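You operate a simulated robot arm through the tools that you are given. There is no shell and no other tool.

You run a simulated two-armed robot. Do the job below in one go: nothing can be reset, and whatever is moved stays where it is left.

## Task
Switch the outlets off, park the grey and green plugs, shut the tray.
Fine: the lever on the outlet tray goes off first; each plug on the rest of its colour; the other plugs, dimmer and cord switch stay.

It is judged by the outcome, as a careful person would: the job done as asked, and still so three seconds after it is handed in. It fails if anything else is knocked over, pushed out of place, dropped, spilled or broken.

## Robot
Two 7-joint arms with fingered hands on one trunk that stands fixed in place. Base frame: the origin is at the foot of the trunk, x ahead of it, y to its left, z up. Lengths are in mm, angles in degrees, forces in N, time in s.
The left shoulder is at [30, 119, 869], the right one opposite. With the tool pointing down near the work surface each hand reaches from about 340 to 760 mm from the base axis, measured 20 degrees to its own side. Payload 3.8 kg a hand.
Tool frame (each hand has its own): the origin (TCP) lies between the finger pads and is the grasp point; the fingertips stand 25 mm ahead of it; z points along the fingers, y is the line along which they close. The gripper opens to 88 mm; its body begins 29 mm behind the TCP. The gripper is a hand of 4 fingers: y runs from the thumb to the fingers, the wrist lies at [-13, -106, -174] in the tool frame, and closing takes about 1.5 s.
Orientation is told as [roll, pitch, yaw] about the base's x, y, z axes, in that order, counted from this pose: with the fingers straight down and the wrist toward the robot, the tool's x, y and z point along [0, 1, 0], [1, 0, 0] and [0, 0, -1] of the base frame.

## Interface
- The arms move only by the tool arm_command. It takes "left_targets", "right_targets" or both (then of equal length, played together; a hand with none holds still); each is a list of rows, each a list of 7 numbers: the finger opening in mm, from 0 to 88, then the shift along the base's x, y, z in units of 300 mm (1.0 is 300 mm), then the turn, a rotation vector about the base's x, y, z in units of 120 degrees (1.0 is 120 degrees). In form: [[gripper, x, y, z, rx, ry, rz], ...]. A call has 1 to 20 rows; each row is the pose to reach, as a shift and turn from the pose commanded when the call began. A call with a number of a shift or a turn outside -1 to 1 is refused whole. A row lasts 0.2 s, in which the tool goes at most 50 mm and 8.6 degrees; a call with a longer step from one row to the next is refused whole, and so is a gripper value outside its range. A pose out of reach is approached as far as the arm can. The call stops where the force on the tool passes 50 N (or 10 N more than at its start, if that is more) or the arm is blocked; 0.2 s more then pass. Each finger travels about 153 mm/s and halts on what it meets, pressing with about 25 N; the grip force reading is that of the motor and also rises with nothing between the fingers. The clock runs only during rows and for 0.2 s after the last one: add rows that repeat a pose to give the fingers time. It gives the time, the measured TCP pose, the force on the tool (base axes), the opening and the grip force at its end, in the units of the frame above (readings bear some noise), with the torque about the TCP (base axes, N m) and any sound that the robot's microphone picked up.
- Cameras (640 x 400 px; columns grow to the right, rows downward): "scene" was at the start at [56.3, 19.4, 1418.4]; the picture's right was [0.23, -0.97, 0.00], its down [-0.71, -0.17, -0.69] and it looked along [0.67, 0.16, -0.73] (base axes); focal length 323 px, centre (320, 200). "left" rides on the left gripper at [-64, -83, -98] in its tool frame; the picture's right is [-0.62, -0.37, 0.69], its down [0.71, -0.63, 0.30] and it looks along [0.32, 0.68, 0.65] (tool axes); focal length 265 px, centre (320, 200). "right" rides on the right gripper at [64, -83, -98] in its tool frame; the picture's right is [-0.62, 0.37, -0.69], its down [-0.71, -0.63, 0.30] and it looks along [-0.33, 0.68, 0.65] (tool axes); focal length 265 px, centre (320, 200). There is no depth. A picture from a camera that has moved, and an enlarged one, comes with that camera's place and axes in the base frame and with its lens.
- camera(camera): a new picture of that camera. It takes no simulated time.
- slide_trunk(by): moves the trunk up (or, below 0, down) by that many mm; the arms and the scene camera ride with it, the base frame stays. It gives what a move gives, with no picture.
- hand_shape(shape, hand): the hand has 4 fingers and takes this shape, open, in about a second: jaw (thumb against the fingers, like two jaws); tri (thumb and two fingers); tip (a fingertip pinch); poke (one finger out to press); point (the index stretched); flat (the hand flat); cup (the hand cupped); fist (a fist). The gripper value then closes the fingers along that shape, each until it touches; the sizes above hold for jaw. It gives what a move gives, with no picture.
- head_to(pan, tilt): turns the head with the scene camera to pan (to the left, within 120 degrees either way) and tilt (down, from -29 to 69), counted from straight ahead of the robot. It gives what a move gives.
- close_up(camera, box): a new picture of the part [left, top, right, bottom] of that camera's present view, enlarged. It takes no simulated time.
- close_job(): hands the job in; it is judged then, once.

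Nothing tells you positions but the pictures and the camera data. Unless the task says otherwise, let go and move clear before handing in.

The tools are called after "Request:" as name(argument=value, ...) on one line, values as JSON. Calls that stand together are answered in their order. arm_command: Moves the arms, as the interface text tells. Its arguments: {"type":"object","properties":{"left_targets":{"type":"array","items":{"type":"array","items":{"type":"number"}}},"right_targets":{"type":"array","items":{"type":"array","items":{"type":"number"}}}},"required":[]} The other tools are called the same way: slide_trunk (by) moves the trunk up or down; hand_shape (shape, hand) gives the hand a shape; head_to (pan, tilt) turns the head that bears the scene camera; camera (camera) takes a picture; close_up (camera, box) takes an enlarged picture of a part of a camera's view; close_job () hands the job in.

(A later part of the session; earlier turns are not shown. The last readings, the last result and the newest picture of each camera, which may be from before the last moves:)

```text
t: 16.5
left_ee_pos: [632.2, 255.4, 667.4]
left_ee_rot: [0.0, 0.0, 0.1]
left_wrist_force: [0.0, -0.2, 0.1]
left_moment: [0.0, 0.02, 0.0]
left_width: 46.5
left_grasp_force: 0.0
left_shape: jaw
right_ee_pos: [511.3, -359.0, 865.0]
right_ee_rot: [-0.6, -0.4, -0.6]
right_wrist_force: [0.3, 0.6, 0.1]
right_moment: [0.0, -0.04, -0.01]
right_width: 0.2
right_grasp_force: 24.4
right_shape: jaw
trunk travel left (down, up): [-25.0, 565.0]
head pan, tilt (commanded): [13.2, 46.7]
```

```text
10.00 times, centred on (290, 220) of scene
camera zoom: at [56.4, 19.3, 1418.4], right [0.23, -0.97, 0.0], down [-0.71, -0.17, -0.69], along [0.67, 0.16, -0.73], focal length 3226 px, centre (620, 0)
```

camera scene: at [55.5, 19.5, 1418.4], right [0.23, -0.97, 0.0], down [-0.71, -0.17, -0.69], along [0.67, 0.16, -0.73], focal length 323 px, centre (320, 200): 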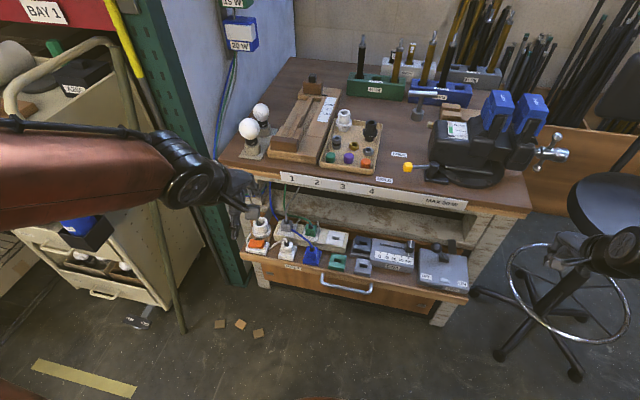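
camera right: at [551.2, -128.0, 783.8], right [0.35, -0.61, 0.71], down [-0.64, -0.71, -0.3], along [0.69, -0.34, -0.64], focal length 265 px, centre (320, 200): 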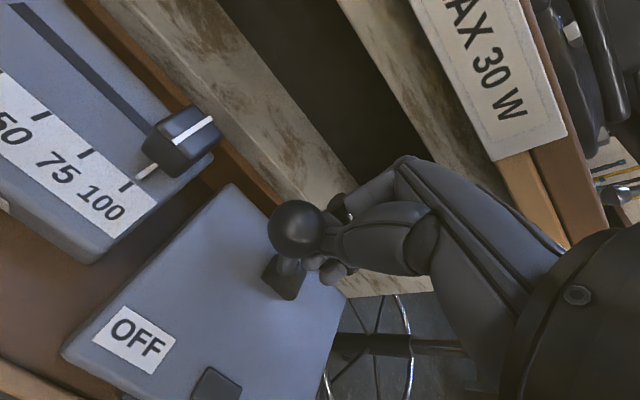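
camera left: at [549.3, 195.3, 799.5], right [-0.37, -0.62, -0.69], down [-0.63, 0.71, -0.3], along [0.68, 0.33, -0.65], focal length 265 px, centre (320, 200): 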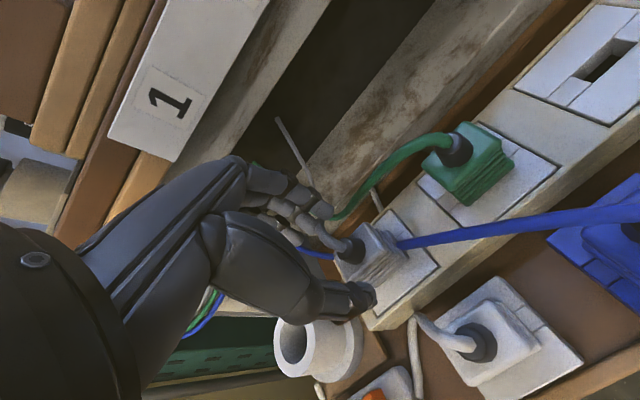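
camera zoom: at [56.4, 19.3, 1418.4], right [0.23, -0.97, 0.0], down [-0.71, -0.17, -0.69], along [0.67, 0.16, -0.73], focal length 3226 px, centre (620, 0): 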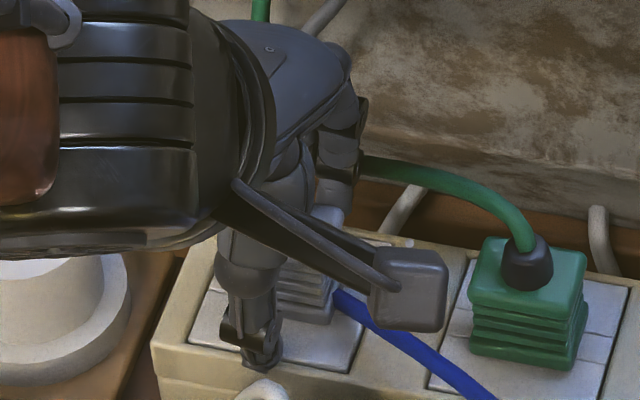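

The hand is around the grey plug, so I'll close the fingers on it.

Request:
arm_command(left_targets=[[30, 0, 0, 0, 0, 0, 0], [20, 0, 0, 0, 0, 0, 0], [10, 0, 0, 0, 0, 0, 0], [0, 0, 0, 0, 0, 0, 0], [0, 0, 0, 0, 0, 0, 0], [0, 0, 0, 0, 0, 0, 0], [0, 0, 0, 0, 0, 0, 0], [0, 0, 0, 0, 0, 0, 0]])

Request:
close_up(camera="left", box=[230, 160, 430, 330])

Request:
close_up(camera="scene", box=[260, 200, 320, 240])

```text
t: 18.3
left_ee_pos: [632.2, 255.2, 667.0]
left_ee_rot: [-0.1, -0.1, 0.1]
left_wrist_force: [-1.1, 0.8, 6.0]
left_moment: [-0.01, -0.03, 0.13]
left_width: 35.1
left_grasp_force: 24.7
left_shape: jaw
right_ee_pos: [511.1, -361.0, 866.8]
right_ee_rot: [-0.5, -0.4, -0.6]
right_wrist_force: [-0.6, 0.5, 0.5]
right_moment: [0.03, 0.0, -0.02]
right_width: 0.0
right_grasp_force: 24.5
right_shape: jaw
trunk travel left (down, up): [-25.0, 565.0]
head pan, tilt (commanded): [13.2, 46.7]
```

```text
2.35 times, centred on (330, 245) of left
camera zoom: at [549.0, 191.0, 766.1], right [-0.37, -0.62, -0.69], down [-0.63, 0.71, -0.3], along [0.68, 0.33, -0.65], focal length 624 px, centre (296, 94)
```

zoom: 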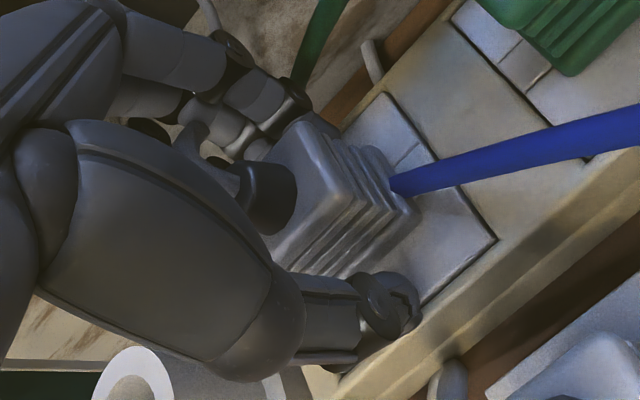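

```text
10.00 times, centred on (290, 220) of scene
camera zoom: at [55.7, 19.0, 1418.4], right [0.23, -0.97, 0.0], down [-0.71, -0.17, -0.69], along [0.67, 0.16, -0.73], focal length 3226 px, centre (620, 0)
```

zoom: 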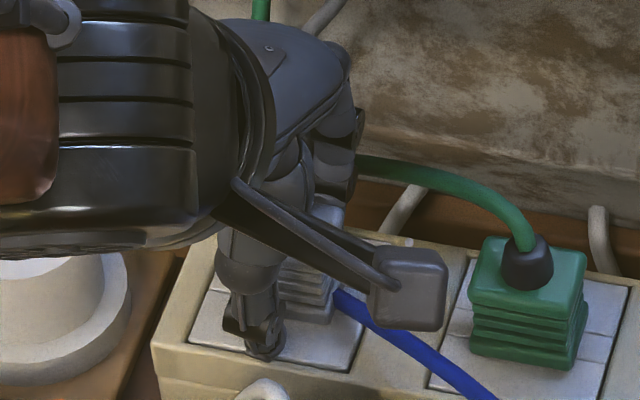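

The grip is holding at 35 mm opening and 25 N, which matches the plug body. I'll pull straight up slowly.

Request:
arm_command(left_targets=[[0, 0, 0, 0.01, 0, 0, 0], [0, 0, 0, 0.02, 0, 0, 0], [0, 0, 0, 0.04, 0, 0, 0], [0, 0, 0, 0.06, 0, 0, 0], [0, 0, 0, 0.08, 0, 0, 0], [0, 0, 0, 0.1, 0, 0, 0]])

Request:
camera(camera="left")

Request:
close_up(camera="scene", box=[250, 190, 350, 250])

```text
t: 19.7
left_ee_pos: [633.4, 255.1, 699.3]
left_ee_rot: [0.0, -0.1, 0.2]
left_wrist_force: [0.2, -0.1, -0.4]
left_moment: [-0.03, 0.01, -0.03]
left_width: 25.4
left_grasp_force: 25.5
left_shape: jaw
right_ee_pos: [510.5, -360.5, 864.9]
right_ee_rot: [-0.6, -0.4, -0.6]
right_wrist_force: [0.1, -0.4, -0.4]
right_moment: [0.01, 0.0, 0.01]
right_width: 0.1
right_grasp_force: 25.2
right_shape: jaw
trunk travel left (down, up): [-25.0, 565.0]
head pan, tilt (commanded): [13.2, 46.7]
```

```text
taken
camera left: at [550.1, 190.8, 797.0], right [-0.37, -0.62, -0.69], down [-0.63, 0.71, -0.31], along [0.68, 0.33, -0.65], focal length 265 px, centre (320, 200)
```

left: 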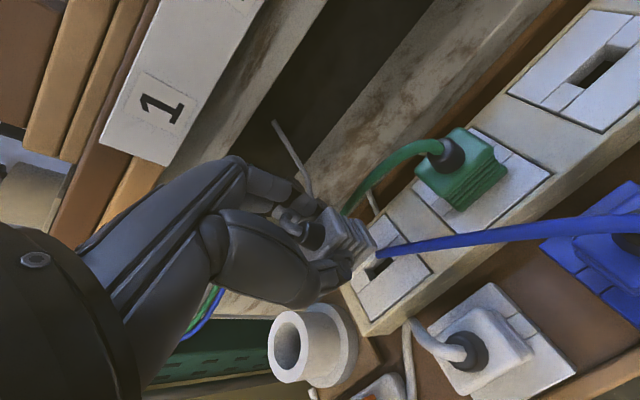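

```text
6.40 times, centred on (300, 220) of scene
camera zoom: at [56.6, 19.4, 1418.4], right [0.23, -0.97, 0.0], down [-0.71, -0.17, -0.69], along [0.67, 0.16, -0.73], focal length 2065 px, centre (448, 72)
```

zoom: 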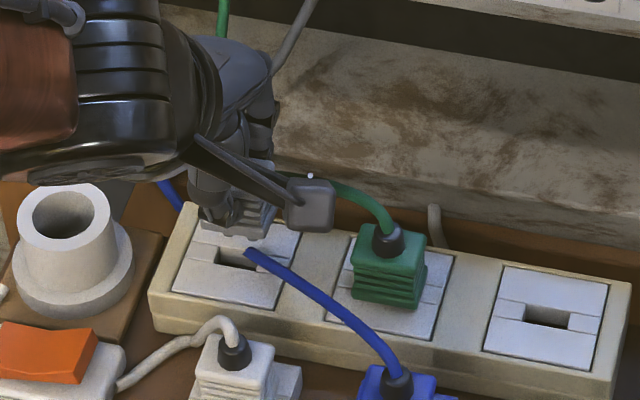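

The plug is out and held, but the opening dropped to 25 mm, so it shifted in the grip. I'll look closely at how it sits.

Request:
close_up(camera="left", box=[230, 160, 430, 330])

Request:
close_up(camera="scene", box=[265, 200, 315, 240])

```text
2.35 times, centred on (330, 245) of left
camera zoom: at [550.1, 190.8, 797.0], right [-0.37, -0.62, -0.69], down [-0.63, 0.71, -0.31], along [0.68, 0.33, -0.65], focal length 624 px, centre (296, 94)
```

zoom: 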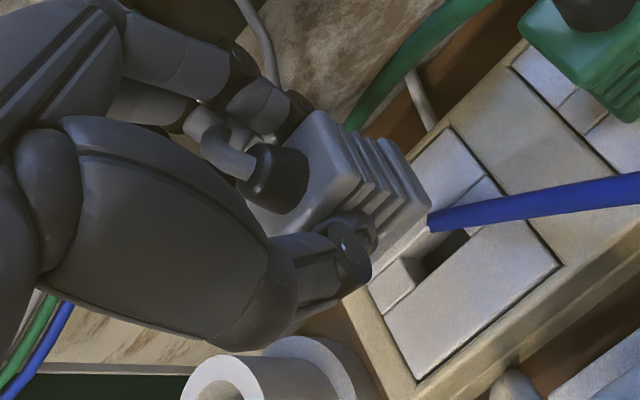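

```text
10.00 times, centred on (290, 220) of scene
camera zoom: at [56.6, 19.4, 1418.4], right [0.23, -0.97, 0.0], down [-0.71, -0.17, -0.69], along [0.67, 0.16, -0.73], focal length 3226 px, centre (620, 0)
```

zoom: 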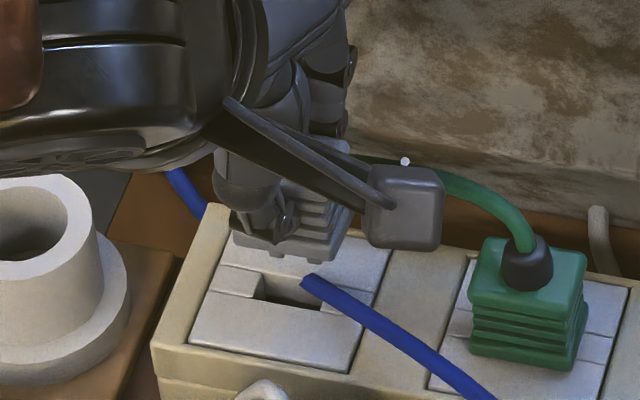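

The plug slipped about 4 mm sideways in the grip and is now nearly centred on the TCP, standing upright. I'll lift it clear of the other plugs and carry it above the grey rest, staying high.

Request:
arm_command(left_targets=[[0, 0, 0, 0.08, 0, 0, 0], [0, 0, 0, 0.18, 0, 0, 0], [0, 0, 0, 0.27, 0, 0, 0], [0, -0.03, -0.1, 0.27, 0, 0, 0], [0, -0.06, -0.21, 0.27, 0, 0, 0], [0, -0.1, -0.33, 0.27, 0, 0, 0], [0, -0.14, -0.45, 0.27, 0, 0, 0], [0, -0.17, -0.56, 0.27, 0, 0, 0], [0, -0.2, -0.66, 0.27, 0, 0, 0], [0, -0.22, -0.74, 0.27, 0, 0, 0], [0, -0.235, -0.81, 0.27, 0, 0, 0], [0, -0.235, -0.81, 0.2, 0, 0, 0], [0, -0.235, -0.81, 0.13, 0, 0, 0], [0, -0.235, -0.81, 0.13, 0, 0, 0]])

Request:
camera(camera="left")

Request:
camera(camera="scene")

Request:
close_up(camera="scene", box=[330, 210, 410, 280])

```text
t: 22.7
left_ee_pos: [562.1, 12.6, 736.5]
left_ee_rot: [-0.1, 0.0, 0.2]
left_wrist_force: [-0.4, 0.0, 0.1]
left_moment: [-0.02, 0.0, 0.01]
left_width: 25.2
left_grasp_force: 24.9
left_shape: jaw
right_ee_pos: [511.6, -359.2, 866.3]
right_ee_rot: [-0.6, -0.4, -0.5]
right_wrist_force: [0.0, -0.4, -0.8]
right_moment: [-0.03, 0.02, 0.03]
right_width: 0.1
right_grasp_force: 24.7
right_shape: jaw
trunk travel left (down, up): [-25.0, 565.0]
head pan, tilt (commanded): [13.2, 46.7]
```

```text
taken
camera left: at [478.5, -52.4, 835.2], right [-0.37, -0.62, -0.69], down [-0.63, 0.71, -0.3], along [0.68, 0.33, -0.65], focal length 265 px, centre (320, 200)
```

left: 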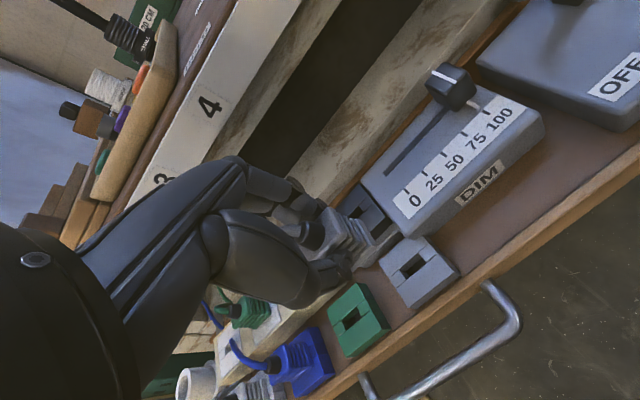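

```text
taken
camera scene: at [56.5, 19.2, 1418.4], right [0.23, -0.97, 0.0], down [-0.71, -0.17, -0.69], along [0.67, 0.16, -0.73], focal length 323 px, centre (320, 200)
```

scene: 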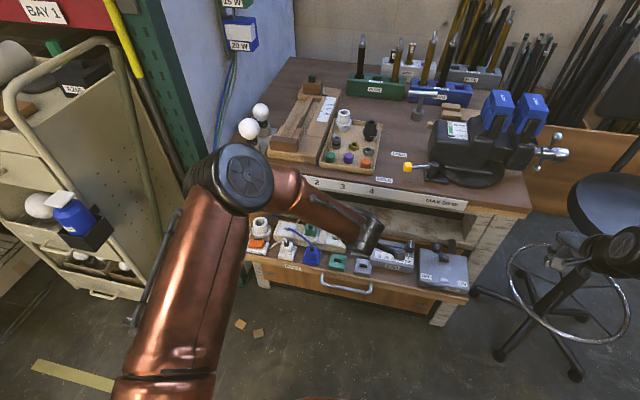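

```text
5.71 times, centred on (370, 245) of scene
camera zoom: at [56.5, 19.2, 1418.4], right [0.23, -0.97, 0.0], down [-0.71, -0.17, -0.69], along [0.67, 0.16, -0.73], focal length 1843 px, centre (34, -57)
```

zoom: 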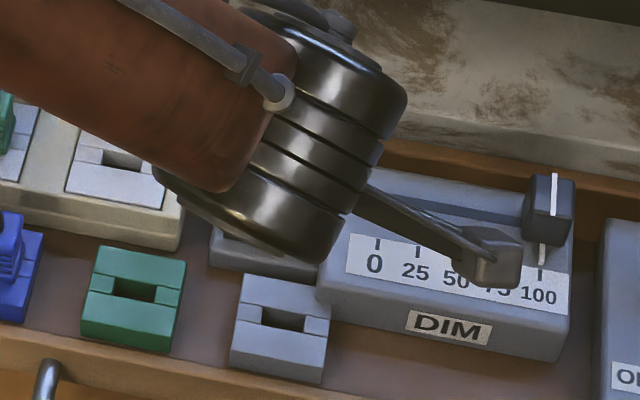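

Request:
close_up(camera="left", box=[290, 180, 490, 330])

```text
2.67 times, centred on (390, 255) of left
camera zoom: at [478.5, -52.4, 835.2], right [-0.37, -0.62, -0.69], down [-0.63, 0.71, -0.3], along [0.68, 0.33, -0.65], focal length 708 px, centre (133, 53)
```

zoom: 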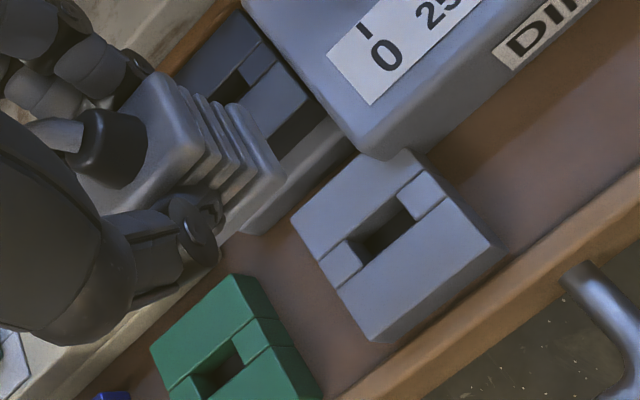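

The plug is centred within about 1–2 mm over the grey rest's slot, which I place at about [563,10]. I'll lower it part way and compare again.

Request:
arm_command(left_targets=[[0, 0, 0, -0.05, 0, 0, 0], [0, 0, 0, -0.1, 0, 0, 0], [0, 0, 0, -0.15, 0, 0, 0], [0, 0, 0, -0.167, 0, 0, 0], [0, 0, 0, -0.167, 0, 0, 0]])

Request:
close_up(camera="left", box=[270, 160, 470, 320])

Request:
close_up(camera="scene", box=[330, 220, 410, 280])

```text
t: 23.9
left_ee_pos: [561.4, 12.4, 686.4]
left_ee_rot: [0.0, 0.0, 0.1]
left_wrist_force: [0.3, 0.9, -0.4]
left_moment: [0.02, 0.05, 0.0]
left_width: 25.4
left_grasp_force: 25.1
left_shape: jaw
right_ee_pos: [511.7, -358.2, 865.5]
right_ee_rot: [-0.6, -0.5, -0.6]
right_wrist_force: [0.2, -1.3, -0.5]
right_moment: [0.01, 0.03, -0.02]
right_width: 0.1
right_grasp_force: 25.0
right_shape: jaw
trunk travel left (down, up): [-25.0, 565.0]
head pan, tilt (commanded): [13.2, 46.7]
```

```text
2.50 times, centred on (370, 240) of left
camera zoom: at [478.8, -52.0, 784.7], right [-0.37, -0.62, -0.69], down [-0.63, 0.71, -0.3], along [0.68, 0.33, -0.65], focal length 664 px, centre (195, 100)
```

zoom: 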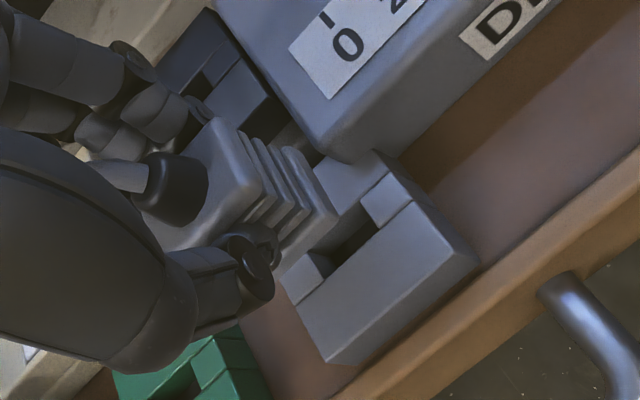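

```text
6.67 times, centred on (370, 250) of scene
camera zoom: at [56.5, 19.2, 1418.4], right [0.23, -0.97, 0.0], down [-0.71, -0.17, -0.69], along [0.67, 0.16, -0.73], focal length 2151 px, centre (-13, -133)
```

zoom: 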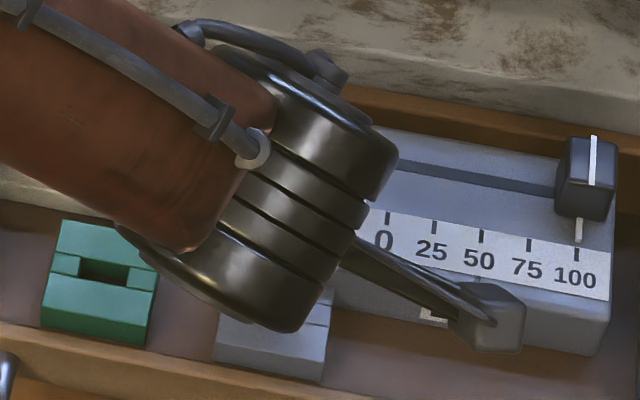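

My least-squares estimate puts the grey slot at about [564.7, 9.3] and the held plug at about [563, 10.7]. I'll shift slightly and lower in small steps, watching the force.

Request:
arm_command(left_targets=[[0, 0.005, -0.0047, 0, 0, 0, 0], [0, 0.005, -0.0047, -0.02, 0, 0, 0], [0, 0.005, -0.0047, -0.04, 0, 0, 0], [0, 0.005, -0.0047, -0.05, 0, 0, 0]])

Request:
close_up(camera="left", box=[270, 160, 470, 320])

```text
t: 24.9
left_ee_pos: [563.9, 11.8, 672.1]
left_ee_rot: [0.1, 0.0, 0.2]
left_wrist_force: [-0.2, -0.3, -1.4]
left_moment: [0.0, -0.03, 0.0]
left_width: 25.2
left_grasp_force: 25.5
left_shape: jaw
right_ee_pos: [512.7, -359.5, 865.3]
right_ee_rot: [-0.6, -0.4, -0.5]
right_wrist_force: [-0.4, 0.4, 0.1]
right_moment: [0.01, -0.01, -0.02]
right_width: 0.0
right_grasp_force: 24.9
right_shape: jaw
trunk travel left (down, up): [-25.0, 565.0]
head pan, tilt (commanded): [13.2, 46.7]
```

```text
2.50 times, centred on (370, 240) of left
camera zoom: at [480.0, -53.4, 769.4], right [-0.37, -0.62, -0.69], down [-0.63, 0.71, -0.3], along [0.68, 0.33, -0.65], focal length 664 px, centre (195, 100)
```

zoom: 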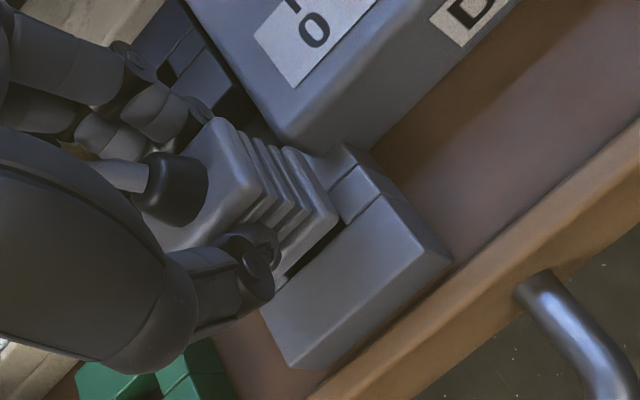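

Request:
arm_command(left_targets=[[0, 0, 0, -0.01, 0, 0, 0], [0, 0, 0, -0.02, 0, 0, 0], [0, 0, 0, -0.02, 0, 0, 0]])

Request:
close_up(camera="left", box=[270, 160, 470, 320])

```text
t: 25.7
left_ee_pos: [563.2, 12.1, 665.5]
left_ee_rot: [0.1, 0.1, 0.1]
left_wrist_force: [0.6, 0.2, -0.2]
left_moment: [-0.02, 0.0, -0.01]
left_width: 25.1
left_grasp_force: 25.4
left_shape: jaw
right_ee_pos: [512.3, -359.0, 865.1]
right_ee_rot: [-0.6, -0.3, -0.7]
right_wrist_force: [0.6, 0.0, 0.2]
right_moment: [0.03, 0.0, -0.03]
right_width: 0.1
right_grasp_force: 25.0
right_shape: jaw
trunk travel left (down, up): [-25.0, 565.0]
head pan, tilt (commanded): [13.2, 46.7]
```

```text
2.50 times, centred on (370, 240) of left
camera zoom: at [480.1, -53.2, 763.7], right [-0.37, -0.62, -0.69], down [-0.63, 0.71, -0.3], along [0.68, 0.33, -0.65], focal length 664 px, centre (195, 100)
```

zoom: 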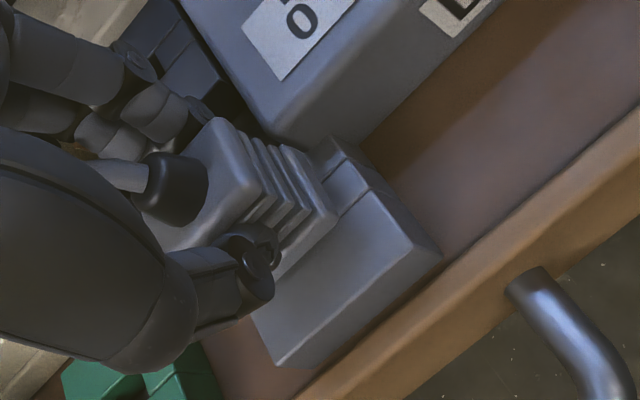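

There is still no contact. By my estimate about 9 mm of travel is left to seat, so I'll keep lowering in small steps.

Request:
arm_command(left_targets=[[0, 0, 0, -0.007, 0, 0, 0], [0, 0, 0, -0.014, 0, 0, 0], [0, 0, 0, -0.014, 0, 0, 0]])

Request:
close_up(camera="left", box=[270, 160, 470, 320])

```text
t: 26.5
left_ee_pos: [563.8, 11.1, 660.3]
left_ee_rot: [0.1, -0.1, 0.1]
left_wrist_force: [0.4, 0.5, 0.5]
left_moment: [0.0, -0.04, 0.01]
left_width: 25.5
left_grasp_force: 24.4
left_shape: jaw
right_ee_pos: [511.6, -358.5, 864.8]
right_ee_rot: [-0.7, -0.4, -0.7]
right_wrist_force: [0.3, 0.9, 0.2]
right_moment: [0.02, 0.01, 0.01]
right_width: 0.0
right_grasp_force: 24.9
right_shape: jaw
trunk travel left (down, up): [-25.0, 565.0]
head pan, tilt (commanded): [13.2, 46.7]
```

```text
2.50 times, centred on (370, 240) of left
camera zoom: at [479.9, -53.3, 759.2], right [-0.37, -0.62, -0.69], down [-0.63, 0.71, -0.3], along [0.68, 0.33, -0.65], focal length 664 px, centre (195, 100)
```

zoom: 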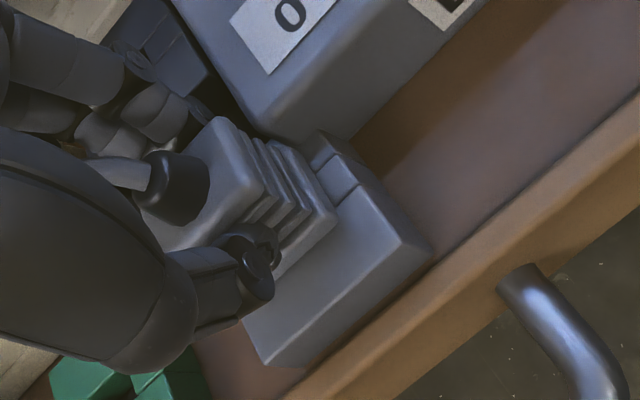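

Request:
arm_command(left_targets=[[0, 0, 0, -0.006, 0, 0, 0], [0, 0, 0, -0.012, 0, 0, 0], [0, 0, 0, -0.012, 0, 0, 0]])

Request:
close_up(camera="left", box=[270, 160, 470, 320])

```text
t: 27.3
left_ee_pos: [562.9, 12.8, 658.7]
left_ee_rot: [0.0, -0.1, 0.1]
left_wrist_force: [-2.9, 0.6, 8.4]
left_moment: [-0.03, -0.08, -0.01]
left_width: 26.1
left_grasp_force: 24.7
left_shape: jaw
right_ee_pos: [510.8, -358.1, 866.2]
right_ee_rot: [-0.6, -0.4, -0.6]
right_wrist_force: [0.6, -0.5, -0.8]
right_moment: [0.01, -0.01, -0.01]
right_width: 0.0
right_grasp_force: 24.8
right_shape: jaw
trunk travel left (down, up): [-25.0, 565.0]
head pan, tilt (commanded): [13.2, 46.7]
```

```text
2.50 times, centred on (370, 240) of left
camera zoom: at [479.5, -53.5, 756.6], right [-0.37, -0.62, -0.69], down [-0.63, 0.71, -0.31], along [0.68, 0.33, -0.65], focal length 664 px, centre (195, 100)
```

zoom: 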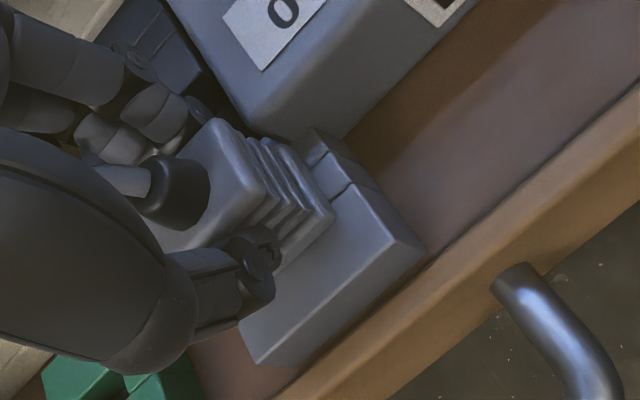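

There is contact at z≈658.7, 8 N up with a slight push toward -x. I'll look closer before deciding on a correction.

Request:
close_up(camera="left", box=[330, 190, 420, 280])

Request:
close_up(camera="left", box=[280, 160, 350, 220])

```text
4.44 times, centred on (375, 235) of left
camera zoom: at [479.5, -53.5, 756.6], right [-0.37, -0.62, -0.69], down [-0.63, 0.71, -0.31], along [0.68, 0.33, -0.65], focal length 1180 px, centre (76, 44)
```

zoom: 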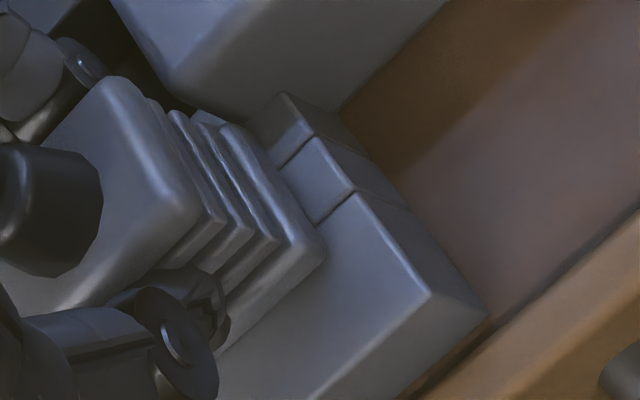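

```text
6.67 times, centred on (315, 190) of left
camera zoom: at [479.5, -53.5, 756.6], right [-0.37, -0.62, -0.69], down [-0.63, 0.71, -0.31], along [0.68, 0.33, -0.65], focal length 1769 px, centre (353, 267)
```

zoom: 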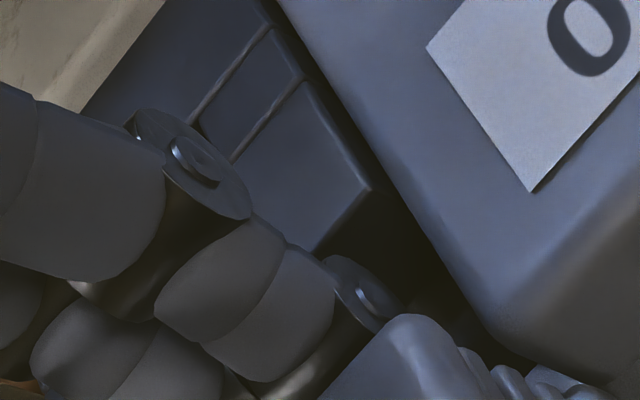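

No gap shows under the plug and the slot is now hidden beneath it, so it may be seated. I'll test with a small sideways nudge in x: if the blade is in the slot it will resist.

Request:
arm_command(left_targets=[[0, 0.007, 0, 0, 0, 0, 0], [0, 0.014, 0, 0, 0, 0, 0], [0, 0.014, 0, 0, 0, 0, 0]])

Request:
arm_command(left_targets=[[0, -0.007, 0, 0, 0, 0, 0], [0, -0.014, 0, 0, 0, 0, 0], [0, -0.021, 0, 0, 0, 0, 0], [0, -0.028, 0, 0, 0, 0, 0], [0, -0.028, 0, 0, 0, 0, 0]])

```text
t: 28.1
left_ee_pos: [566.4, 10.1, 656.4]
left_ee_rot: [0.1, 0.0, 0.2]
left_wrist_force: [-8.1, 0.0, 12.7]
left_moment: [0.01, 0.1, 0.02]
left_width: 26.8
left_grasp_force: 24.8
left_shape: jaw
right_ee_pos: [510.1, -358.6, 866.6]
right_ee_rot: [-0.6, -0.4, -0.6]
right_wrist_force: [0.8, 0.5, 0.1]
right_moment: [-0.01, -0.01, 0.01]
right_width: 0.0
right_grasp_force: 24.7
right_shape: jaw
trunk travel left (down, up): [-25.0, 565.0]
head pan, tilt (commanded): [13.2, 46.7]
```

```text
t: 29.3
left_ee_pos: [560.1, 11.9, 657.6]
left_ee_rot: [0.0, -0.1, 0.3]
left_wrist_force: [3.5, 0.2, 10.4]
left_moment: [-0.04, -0.23, 0.02]
left_width: 26.7
left_grasp_force: 25.0
left_shape: jaw
right_ee_pos: [510.9, -357.8, 866.4]
right_ee_rot: [-0.6, -0.4, -0.6]
right_wrist_force: [0.0, 0.4, -0.4]
right_moment: [0.0, -0.02, -0.02]
right_width: 0.0
right_grasp_force: 25.3
right_shape: jaw
trunk travel left (down, up): [-25.0, 565.0]
head pan, tilt (commanded): [13.2, 46.7]
```

Request:
close_up(camera="left", box=[290, 180, 410, 280])

Request:
arm_command(left_targets=[[0, 0.007, 0, 0, 0, 0, 0], [0, 0.014, 0, 0, 0, 0, 0], [0, 0.018, 0, 0.01, 0, 0, 0], [0, 0.018, 0, 0.035, 0, 0, 0], [0, 0.018, 0, 0.035, 0, 0, 0]])

Request:
close_up(camera="left", box=[290, 180, 410, 280])

```text
4.00 times, centred on (350, 230) of left
camera zoom: at [476.1, -53.2, 756.0], right [-0.36, -0.62, -0.69], down [-0.63, 0.71, -0.31], along [0.68, 0.33, -0.65], focal length 1062 px, centre (200, 80)
```

zoom: 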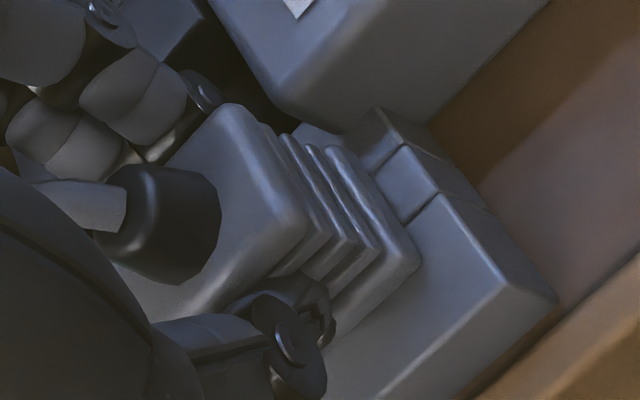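

```text
t: 30.5
left_ee_pos: [562.9, 11.1, 666.1]
left_ee_rot: [0.0, 0.1, 0.1]
left_wrist_force: [-6.4, 1.7, -0.6]
left_moment: [-0.01, 0.07, 0.02]
left_width: 25.6
left_grasp_force: 24.9
left_shape: jaw
right_ee_pos: [512.4, -358.7, 864.5]
right_ee_rot: [-0.6, -0.4, -0.5]
right_wrist_force: [0.2, 0.0, 0.3]
right_moment: [0.01, 0.02, 0.0]
right_width: 0.0
right_grasp_force: 24.8
right_shape: jaw
trunk travel left (down, up): [-25.0, 565.0]
head pan, tilt (commanded): [13.2, 46.7]
```

```text
4.00 times, centred on (350, 230) of left
camera zoom: at [480.0, -53.5, 765.8], right [-0.37, -0.62, -0.69], down [-0.63, 0.71, -0.3], along [0.68, 0.33, -0.66], focal length 1062 px, centre (200, 80)
```

zoom: 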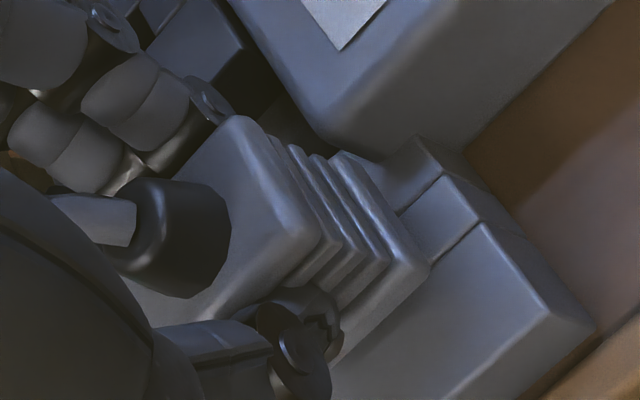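

With the plug raised 8 mm there is side force and no vertical force, so the blade is inside the slot. I'll ease x back a little, press down to seat it, then open slightly.

Request:
arm_command(left_targets=[[0, -0.004, 0, -0.01, 0, 0, 0], [0, -0.005, 0, -0.02, 0, 0, 0], [0, -0.005, 0, -0.03, 0, 0, 0], [0, -0.005, 0, -0.038, 0, 0, 0], [0, -0.005, 0, -0.044, 0, 0, 0], [0, -0.005, 0, -0.044, 0, 0, 0]])

Request:
close_up(camera="left", box=[290, 180, 410, 280])

```text
t: 31.9
left_ee_pos: [562.8, 11.5, 658.5]
left_ee_rot: [0.0, -0.2, 0.1]
left_wrist_force: [-3.6, 1.7, 23.8]
left_moment: [-0.04, -0.1, 0.02]
left_width: 27.1
left_grasp_force: 25.2
left_shape: jaw
right_ee_pos: [510.4, -358.6, 866.9]
right_ee_rot: [-0.6, -0.5, -0.6]
right_wrist_force: [-0.4, 0.4, -0.5]
right_moment: [0.03, -0.01, 0.01]
right_width: 0.1
right_grasp_force: 24.6
right_shape: jaw
trunk travel left (down, up): [-25.0, 565.0]
head pan, tilt (commanded): [13.2, 46.7]
```

```text
4.00 times, centred on (350, 230) of left
camera zoom: at [479.6, -53.8, 755.3], right [-0.36, -0.62, -0.69], down [-0.63, 0.71, -0.31], along [0.69, 0.33, -0.65], focal length 1062 px, centre (200, 80)
```

zoom: 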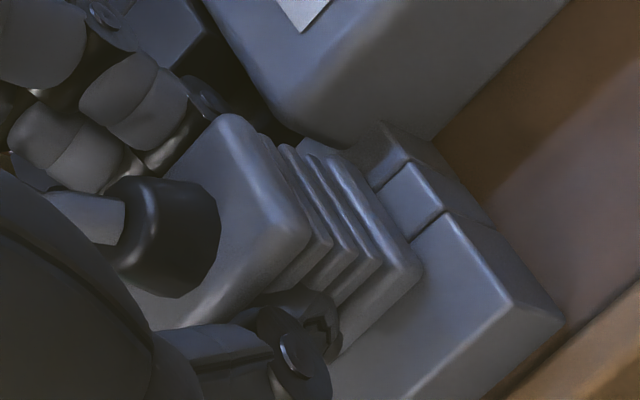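

The plug is pressed firmly down at 24 N, so it is seated. I'll ease off the pressure and open just enough to release.

Request:
arm_command(left_targets=[[0, 0, 0, 0.006, 0, 0, 0], [32, 0, 0, 0.006, 0, 0, 0], [38, 0, 0, 0.006, 0, 0, 0], [38, 0, 0, 0.006, 0, 0, 0], [38, 0, 0, 0.006, 0, 0, 0]])

Request:
close_up(camera="left", box=[270, 160, 430, 290])

```text
t: 33.1
left_ee_pos: [562.0, 10.3, 655.6]
left_ee_rot: [-0.1, 0.0, 0.1]
left_wrist_force: [-3.0, 0.7, 15.0]
left_moment: [-0.1, -0.13, -0.03]
left_width: 35.9
left_grasp_force: 0.0
left_shape: jaw
right_ee_pos: [511.4, -359.3, 866.7]
right_ee_rot: [-0.7, -0.4, -0.6]
right_wrist_force: [0.2, -0.3, 0.5]
right_moment: [0.01, -0.01, -0.02]
right_width: 0.0
right_grasp_force: 25.1
right_shape: jaw
trunk travel left (down, up): [-25.0, 565.0]
head pan, tilt (commanded): [13.2, 46.7]
```

```text
3.08 times, centred on (350, 225) of left
camera zoom: at [478.7, -53.7, 755.3], right [-0.37, -0.62, -0.69], down [-0.63, 0.71, -0.31], along [0.68, 0.33, -0.65], focal length 817 px, centre (228, 123)
```

zoom: 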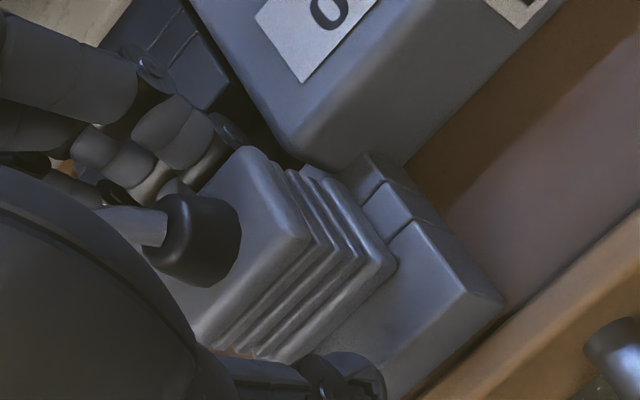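

Released. There is some tip contact with the rest surface, so I'll rise straight up slowly and check that the plug stays.

Request:
arm_command(left_targets=[[38, 0, 0, 0.01, 0, 0, 0], [38, 0, 0, 0.02, 0, 0, 0], [40, 0, 0, 0.04, 0, 0, 0], [40, 0, 0, 0.06, 0, 0, 0]])

Request:
close_up(camera="left", box=[270, 160, 430, 290])

```text
t: 34.1
left_ee_pos: [562.4, 11.7, 674.2]
left_ee_rot: [0.0, 0.1, 0.2]
left_wrist_force: [0.3, -0.6, 1.1]
left_moment: [0.01, 0.02, 0.03]
left_width: 39.6
left_grasp_force: 0.2
left_shape: jaw
right_ee_pos: [512.4, -359.5, 865.9]
right_ee_rot: [-0.7, -0.4, -0.6]
right_wrist_force: [-0.6, 0.2, -0.2]
right_moment: [0.0, 0.02, 0.0]
right_width: 0.0
right_grasp_force: 25.2
right_shape: jaw
trunk travel left (down, up): [-25.0, 565.0]
head pan, tilt (commanded): [13.2, 46.7]
```

```text
3.08 times, centred on (350, 225) of left
camera zoom: at [479.3, -53.5, 772.5], right [-0.37, -0.62, -0.69], down [-0.63, 0.71, -0.3], along [0.68, 0.33, -0.65], focal length 817 px, centre (228, 123)
```

zoom: 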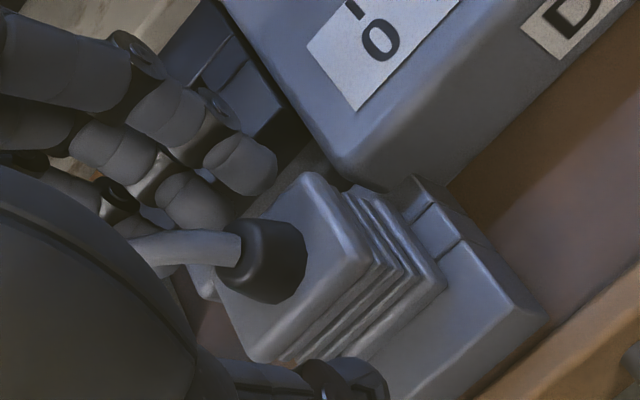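

The plug stays on its rest. I'll continue straight up and clear, then verify.

Request:
arm_command(left_targets=[[42, 0, 0, 0.05, 0, 0, 0], [46, 0, 0, 0.12, 0, 0, 0], [46, 0, 0, 0.22, 0, 0, 0], [46, 0, 0, 0.32, 0, 0, 0], [46, -0.08, 0.1, 0.42, 0, 0, 0], [46, -0.18, 0.22, 0.48, 0, 0, 0], [46, -0.28, 0.34, 0.5, 0, 0, 0]])

Request:
camera(camera="left")

Request:
camera(camera="scene")

Request:
close_up(camera="scene", box=[310, 220, 410, 280])

```text
refused: row 6 steps farther than a row can; nothing moved
```

```text
taken
camera left: at [479.3, -53.5, 772.5], right [-0.37, -0.62, -0.69], down [-0.63, 0.71, -0.3], along [0.68, 0.33, -0.65], focal length 265 px, centre (320, 200)
```

left: 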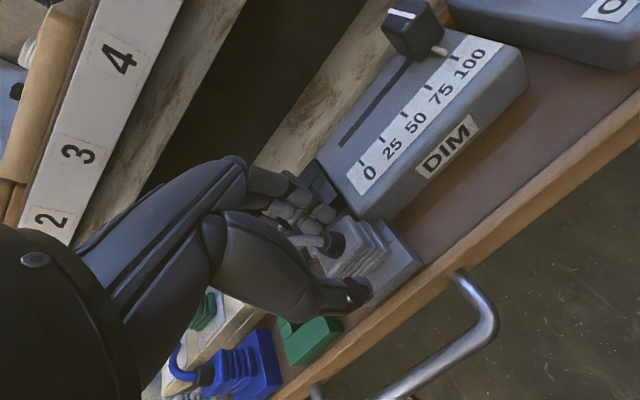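

```text
taken
camera scene: at [56.5, 19.2, 1418.4], right [0.23, -0.97, 0.0], down [-0.71, -0.17, -0.69], along [0.67, 0.16, -0.73], focal length 323 px, centre (320, 200)
```

scene: 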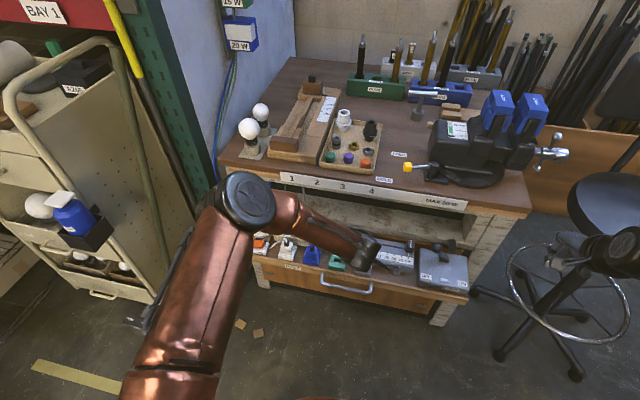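

```text
6.40 times, centred on (360, 250) of scene
camera zoom: at [56.5, 19.2, 1418.4], right [0.23, -0.97, 0.0], down [-0.71, -0.17, -0.69], along [0.67, 0.16, -0.73], focal length 2065 px, centre (64, -120)
```

zoom: 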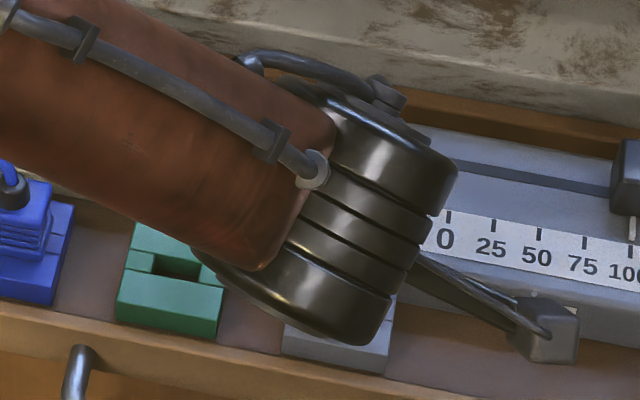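

That move was refused because one step was too long, so I'll repeat it with shorter steps: up first, then back and left.

Request:
arm_command(left_targets=[[42, 0, 0, 0.05, 0, 0, 0], [46, 0, 0, 0.12, 0, 0, 0], [46, 0, 0, 0.22, 0, 0, 0], [46, 0, 0, 0.32, 0, 0, 0], [46, -0.05, 0.08, 0.4, 0, 0, 0], [46, -0.12, 0.18, 0.44, 0, 0, 0], [46, -0.2, 0.3, 0.46, 0, 0, 0], [46, -0.26, 0.42, 0.46, 0, 0, 0], [46, -0.3, 0.55, 0.46, 0, 0, 0]])

Request:
camera(camera="left")

Request:
camera(camera="scene")

Request:
close_up(camera="scene", box=[290, 205, 410, 280])

```text
t: 36.1
left_ee_pos: [474.1, 177.0, 812.4]
left_ee_rot: [0.1, 0.0, 0.2]
left_wrist_force: [-0.1, 0.1, -0.9]
left_moment: [0.01, -0.01, -0.01]
left_width: 45.8
left_grasp_force: 0.0
left_shape: jaw
right_ee_pos: [512.0, -358.4, 866.5]
right_ee_rot: [-0.6, -0.5, -0.6]
right_wrist_force: [0.2, -0.2, 0.1]
right_moment: [-0.01, 0.01, 0.02]
right_width: 0.0
right_grasp_force: 24.8
right_shape: jaw
trunk travel left (down, up): [-25.0, 565.0]
head pan, tilt (commanded): [13.2, 46.7]
```

```text
taken
camera left: at [390.3, 112.3, 911.3], right [-0.37, -0.62, -0.69], down [-0.63, 0.71, -0.31], along [0.68, 0.33, -0.65], focal length 265 px, centre (320, 200)
```

left: 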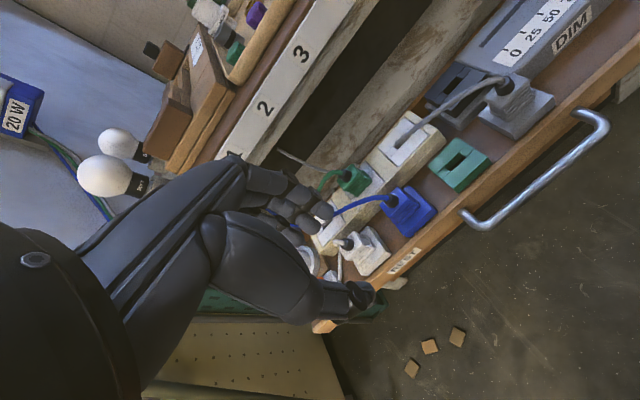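

```text
taken
camera scene: at [56.0, 20.0, 1418.4], right [0.23, -0.97, 0.0], down [-0.71, -0.17, -0.69], along [0.67, 0.16, -0.73], focal length 323 px, centre (320, 200)
```

scene: 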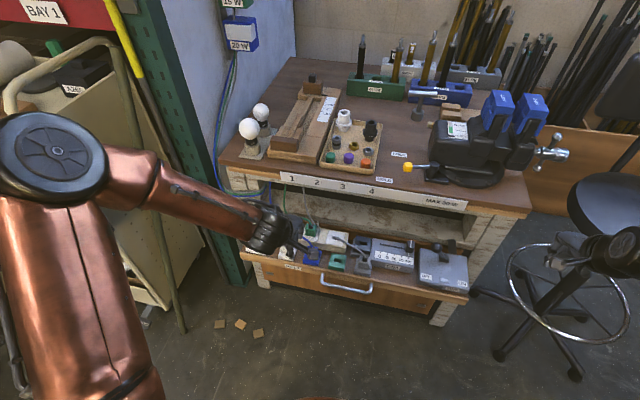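

```text
5.33 times, centred on (350, 242) of scene
camera zoom: at [56.0, 20.0, 1418.4], right [0.23, -0.97, 0.0], down [-0.71, -0.17, -0.69], along [0.67, 0.16, -0.73], focal length 1720 px, centre (160, -27)
```

zoom: 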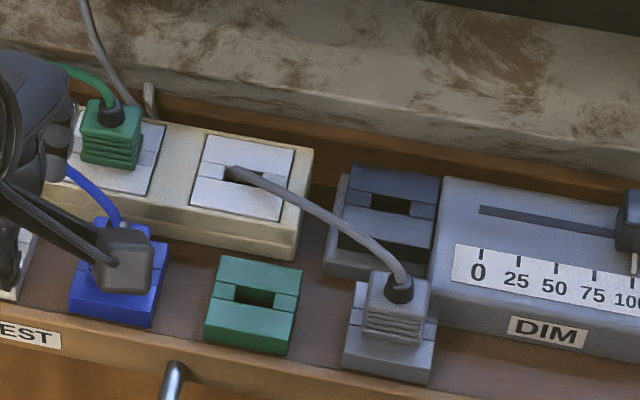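

The grey plug sits properly on the grey rest, with its boot at the same height as the blue one's. Next is the green plug at about [632.7,183], so I'll bring the hand above it.

Request:
arm_command(left_targets=[[46, 0.12, 0.005, 0, 0, 0, 0], [46, 0.26, 0.01, 0, 0, 0, 0], [46, 0.4, 0.02, 0, 0, 0, 0], [46, 0.531, 0.024, -0.02, 0, 0, 0], [46, 0.531, 0.024, -0.12, 0, 0, 0], [46, 0.531, 0.024, -0.22, 0, 0, 0], [46, 0.531, 0.024, -0.34, 0, 0, 0], [46, 0.531, 0.024, -0.34, 0, 0, 0]])

Request:
camera(camera="left")

Request:
close_up(camera="left", box=[230, 160, 430, 330])

Request:
close_up(camera="scene", box=[270, 195, 370, 265])

```text
t: 37.9
left_ee_pos: [632.7, 181.9, 710.4]
left_ee_rot: [0.0, -0.1, 0.3]
left_wrist_force: [0.0, 0.1, -0.6]
left_moment: [0.0, 0.05, 0.01]
left_width: 45.8
left_grasp_force: 0.0
left_shape: jaw
right_ee_pos: [512.2, -360.3, 865.1]
right_ee_rot: [-0.6, -0.4, -0.8]
right_wrist_force: [0.1, 0.0, -0.3]
right_moment: [0.03, 0.03, 0.0]
right_width: 0.0
right_grasp_force: 24.7
right_shape: jaw
trunk travel left (down, up): [-25.0, 565.0]
head pan, tilt (commanded): [13.2, 46.7]
```

```text
taken
camera left: at [549.1, 118.4, 808.8], right [-0.37, -0.62, -0.69], down [-0.63, 0.71, -0.3], along [0.68, 0.33, -0.65], focal length 265 px, centre (320, 200)
```

left: 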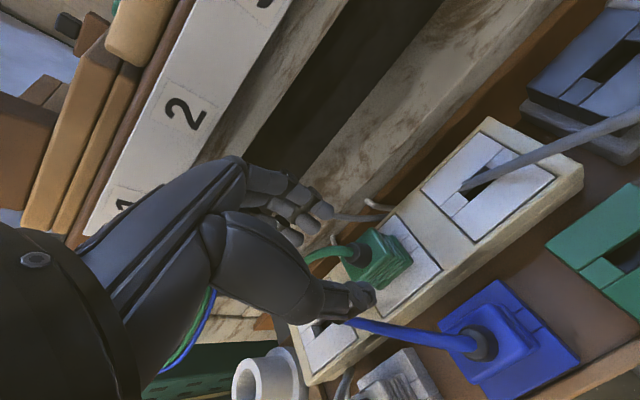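

```text
2.35 times, centred on (330, 245) of left
camera zoom: at [549.1, 118.4, 808.8], right [-0.37, -0.62, -0.69], down [-0.63, 0.71, -0.3], along [0.68, 0.33, -0.65], focal length 624 px, centre (296, 94)
```

zoom: 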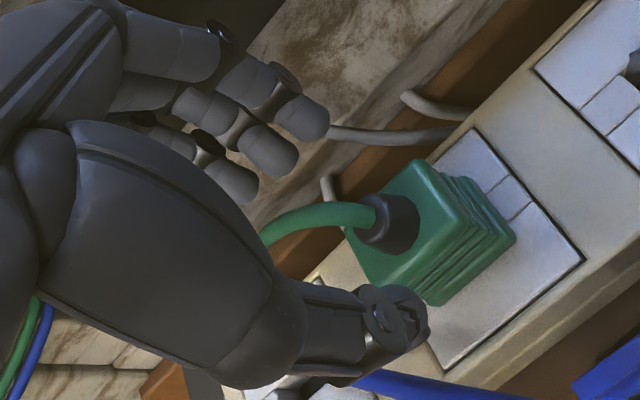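

```text
5.71 times, centred on (320, 230) of scene
camera zoom: at [56.4, 19.1, 1418.4], right [0.23, -0.97, 0.0], down [-0.71, -0.17, -0.69], along [0.67, 0.16, -0.73], focal length 1843 px, centre (320, 29)
```

zoom: 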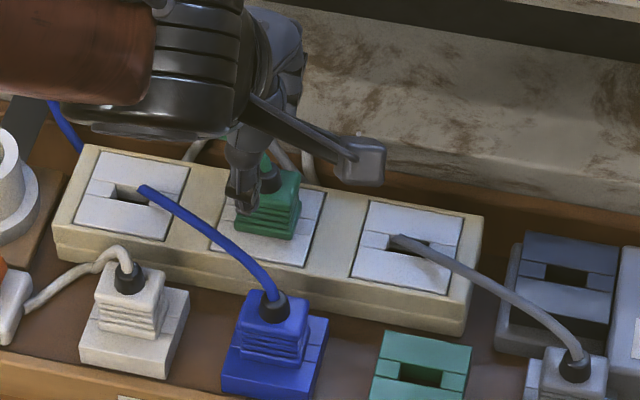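

Alignment over the green plug looks right. I'll lower to just above the previous grip height and close.

Request:
arm_command(left_targets=[[46, 0, 0, -0.03, 0, 0, 0], [46, 0, 0, -0.06, 0, 0, 0], [46, 0, 0, -0.09, 0, 0, 0], [46, 0, 0, -0.115, 0, 0, 0], [46, 0, 0, -0.128, 0, 0, 0], [46, 0, 0, -0.128, 0, 0, 0]])

Request:
arm_command(left_targets=[[30, 0, 0, 0, 0, 0, 0], [20, 0, 0, 0, 0, 0, 0], [10, 0, 0, 0, 0, 0, 0], [0, 0, 0, 0, 0, 0, 0], [0, 0, 0, 0, 0, 0, 0], [0, 0, 0, 0, 0, 0, 0], [0, 0, 0, 0, 0, 0, 0], [0, 0, 0, 0, 0, 0, 0]])

Request:
close_up(camera="left", box=[230, 160, 430, 330])

Request:
close_up(camera="scene", box=[270, 195, 370, 265])

```text
t: 39.3
left_ee_pos: [632.3, 183.2, 671.9]
left_ee_rot: [0.0, 0.0, 0.2]
left_wrist_force: [0.7, 0.5, 0.0]
left_moment: [-0.01, 0.02, -0.01]
left_width: 45.6
left_grasp_force: 0.0
left_shape: jaw
right_ee_pos: [511.7, -359.0, 865.2]
right_ee_rot: [-0.6, -0.4, -0.6]
right_wrist_force: [-0.3, -0.2, 0.1]
right_moment: [-0.01, 0.05, 0.02]
right_width: 0.1
right_grasp_force: 25.4
right_shape: jaw
trunk travel left (down, up): [-25.0, 565.0]
head pan, tilt (commanded): [13.2, 46.7]
```

```text
t: 41.1
left_ee_pos: [631.5, 183.9, 673.4]
left_ee_rot: [0.0, -0.1, 0.1]
left_wrist_force: [-2.8, 0.1, 14.0]
left_moment: [0.02, -0.03, 0.0]
left_width: 13.5
left_grasp_force: 25.8
left_shape: jaw
right_ee_pos: [510.1, -359.3, 866.4]
right_ee_rot: [-0.6, -0.4, -0.6]
right_wrist_force: [0.1, 1.0, -0.6]
right_moment: [-0.02, -0.01, 0.02]
right_width: 0.0
right_grasp_force: 24.4
right_shape: jaw
trunk travel left (down, up): [-25.0, 565.0]
head pan, tilt (commanded): [13.2, 46.7]
```

```text
2.35 times, centred on (330, 245) of left
camera zoom: at [548.4, 118.7, 772.1], right [-0.37, -0.62, -0.69], down [-0.63, 0.71, -0.31], along [0.68, 0.33, -0.65], focal length 624 px, centre (296, 94)
```

zoom: 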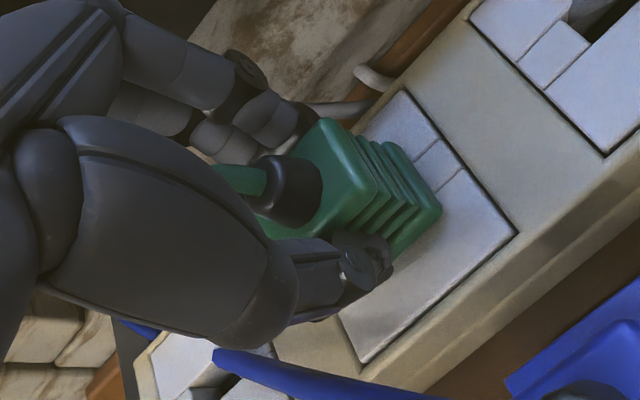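

```text
5.71 times, centred on (320, 230) of scene
camera zoom: at [54.8, 18.8, 1418.5], right [0.23, -0.97, 0.0], down [-0.71, -0.17, -0.69], along [0.67, 0.16, -0.73], focal length 1843 px, centre (320, 29)
```

zoom: 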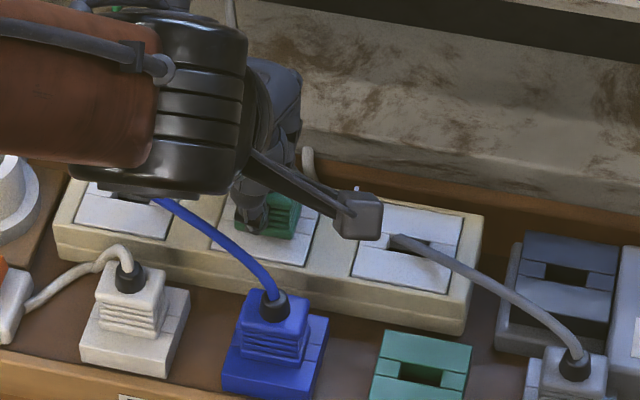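

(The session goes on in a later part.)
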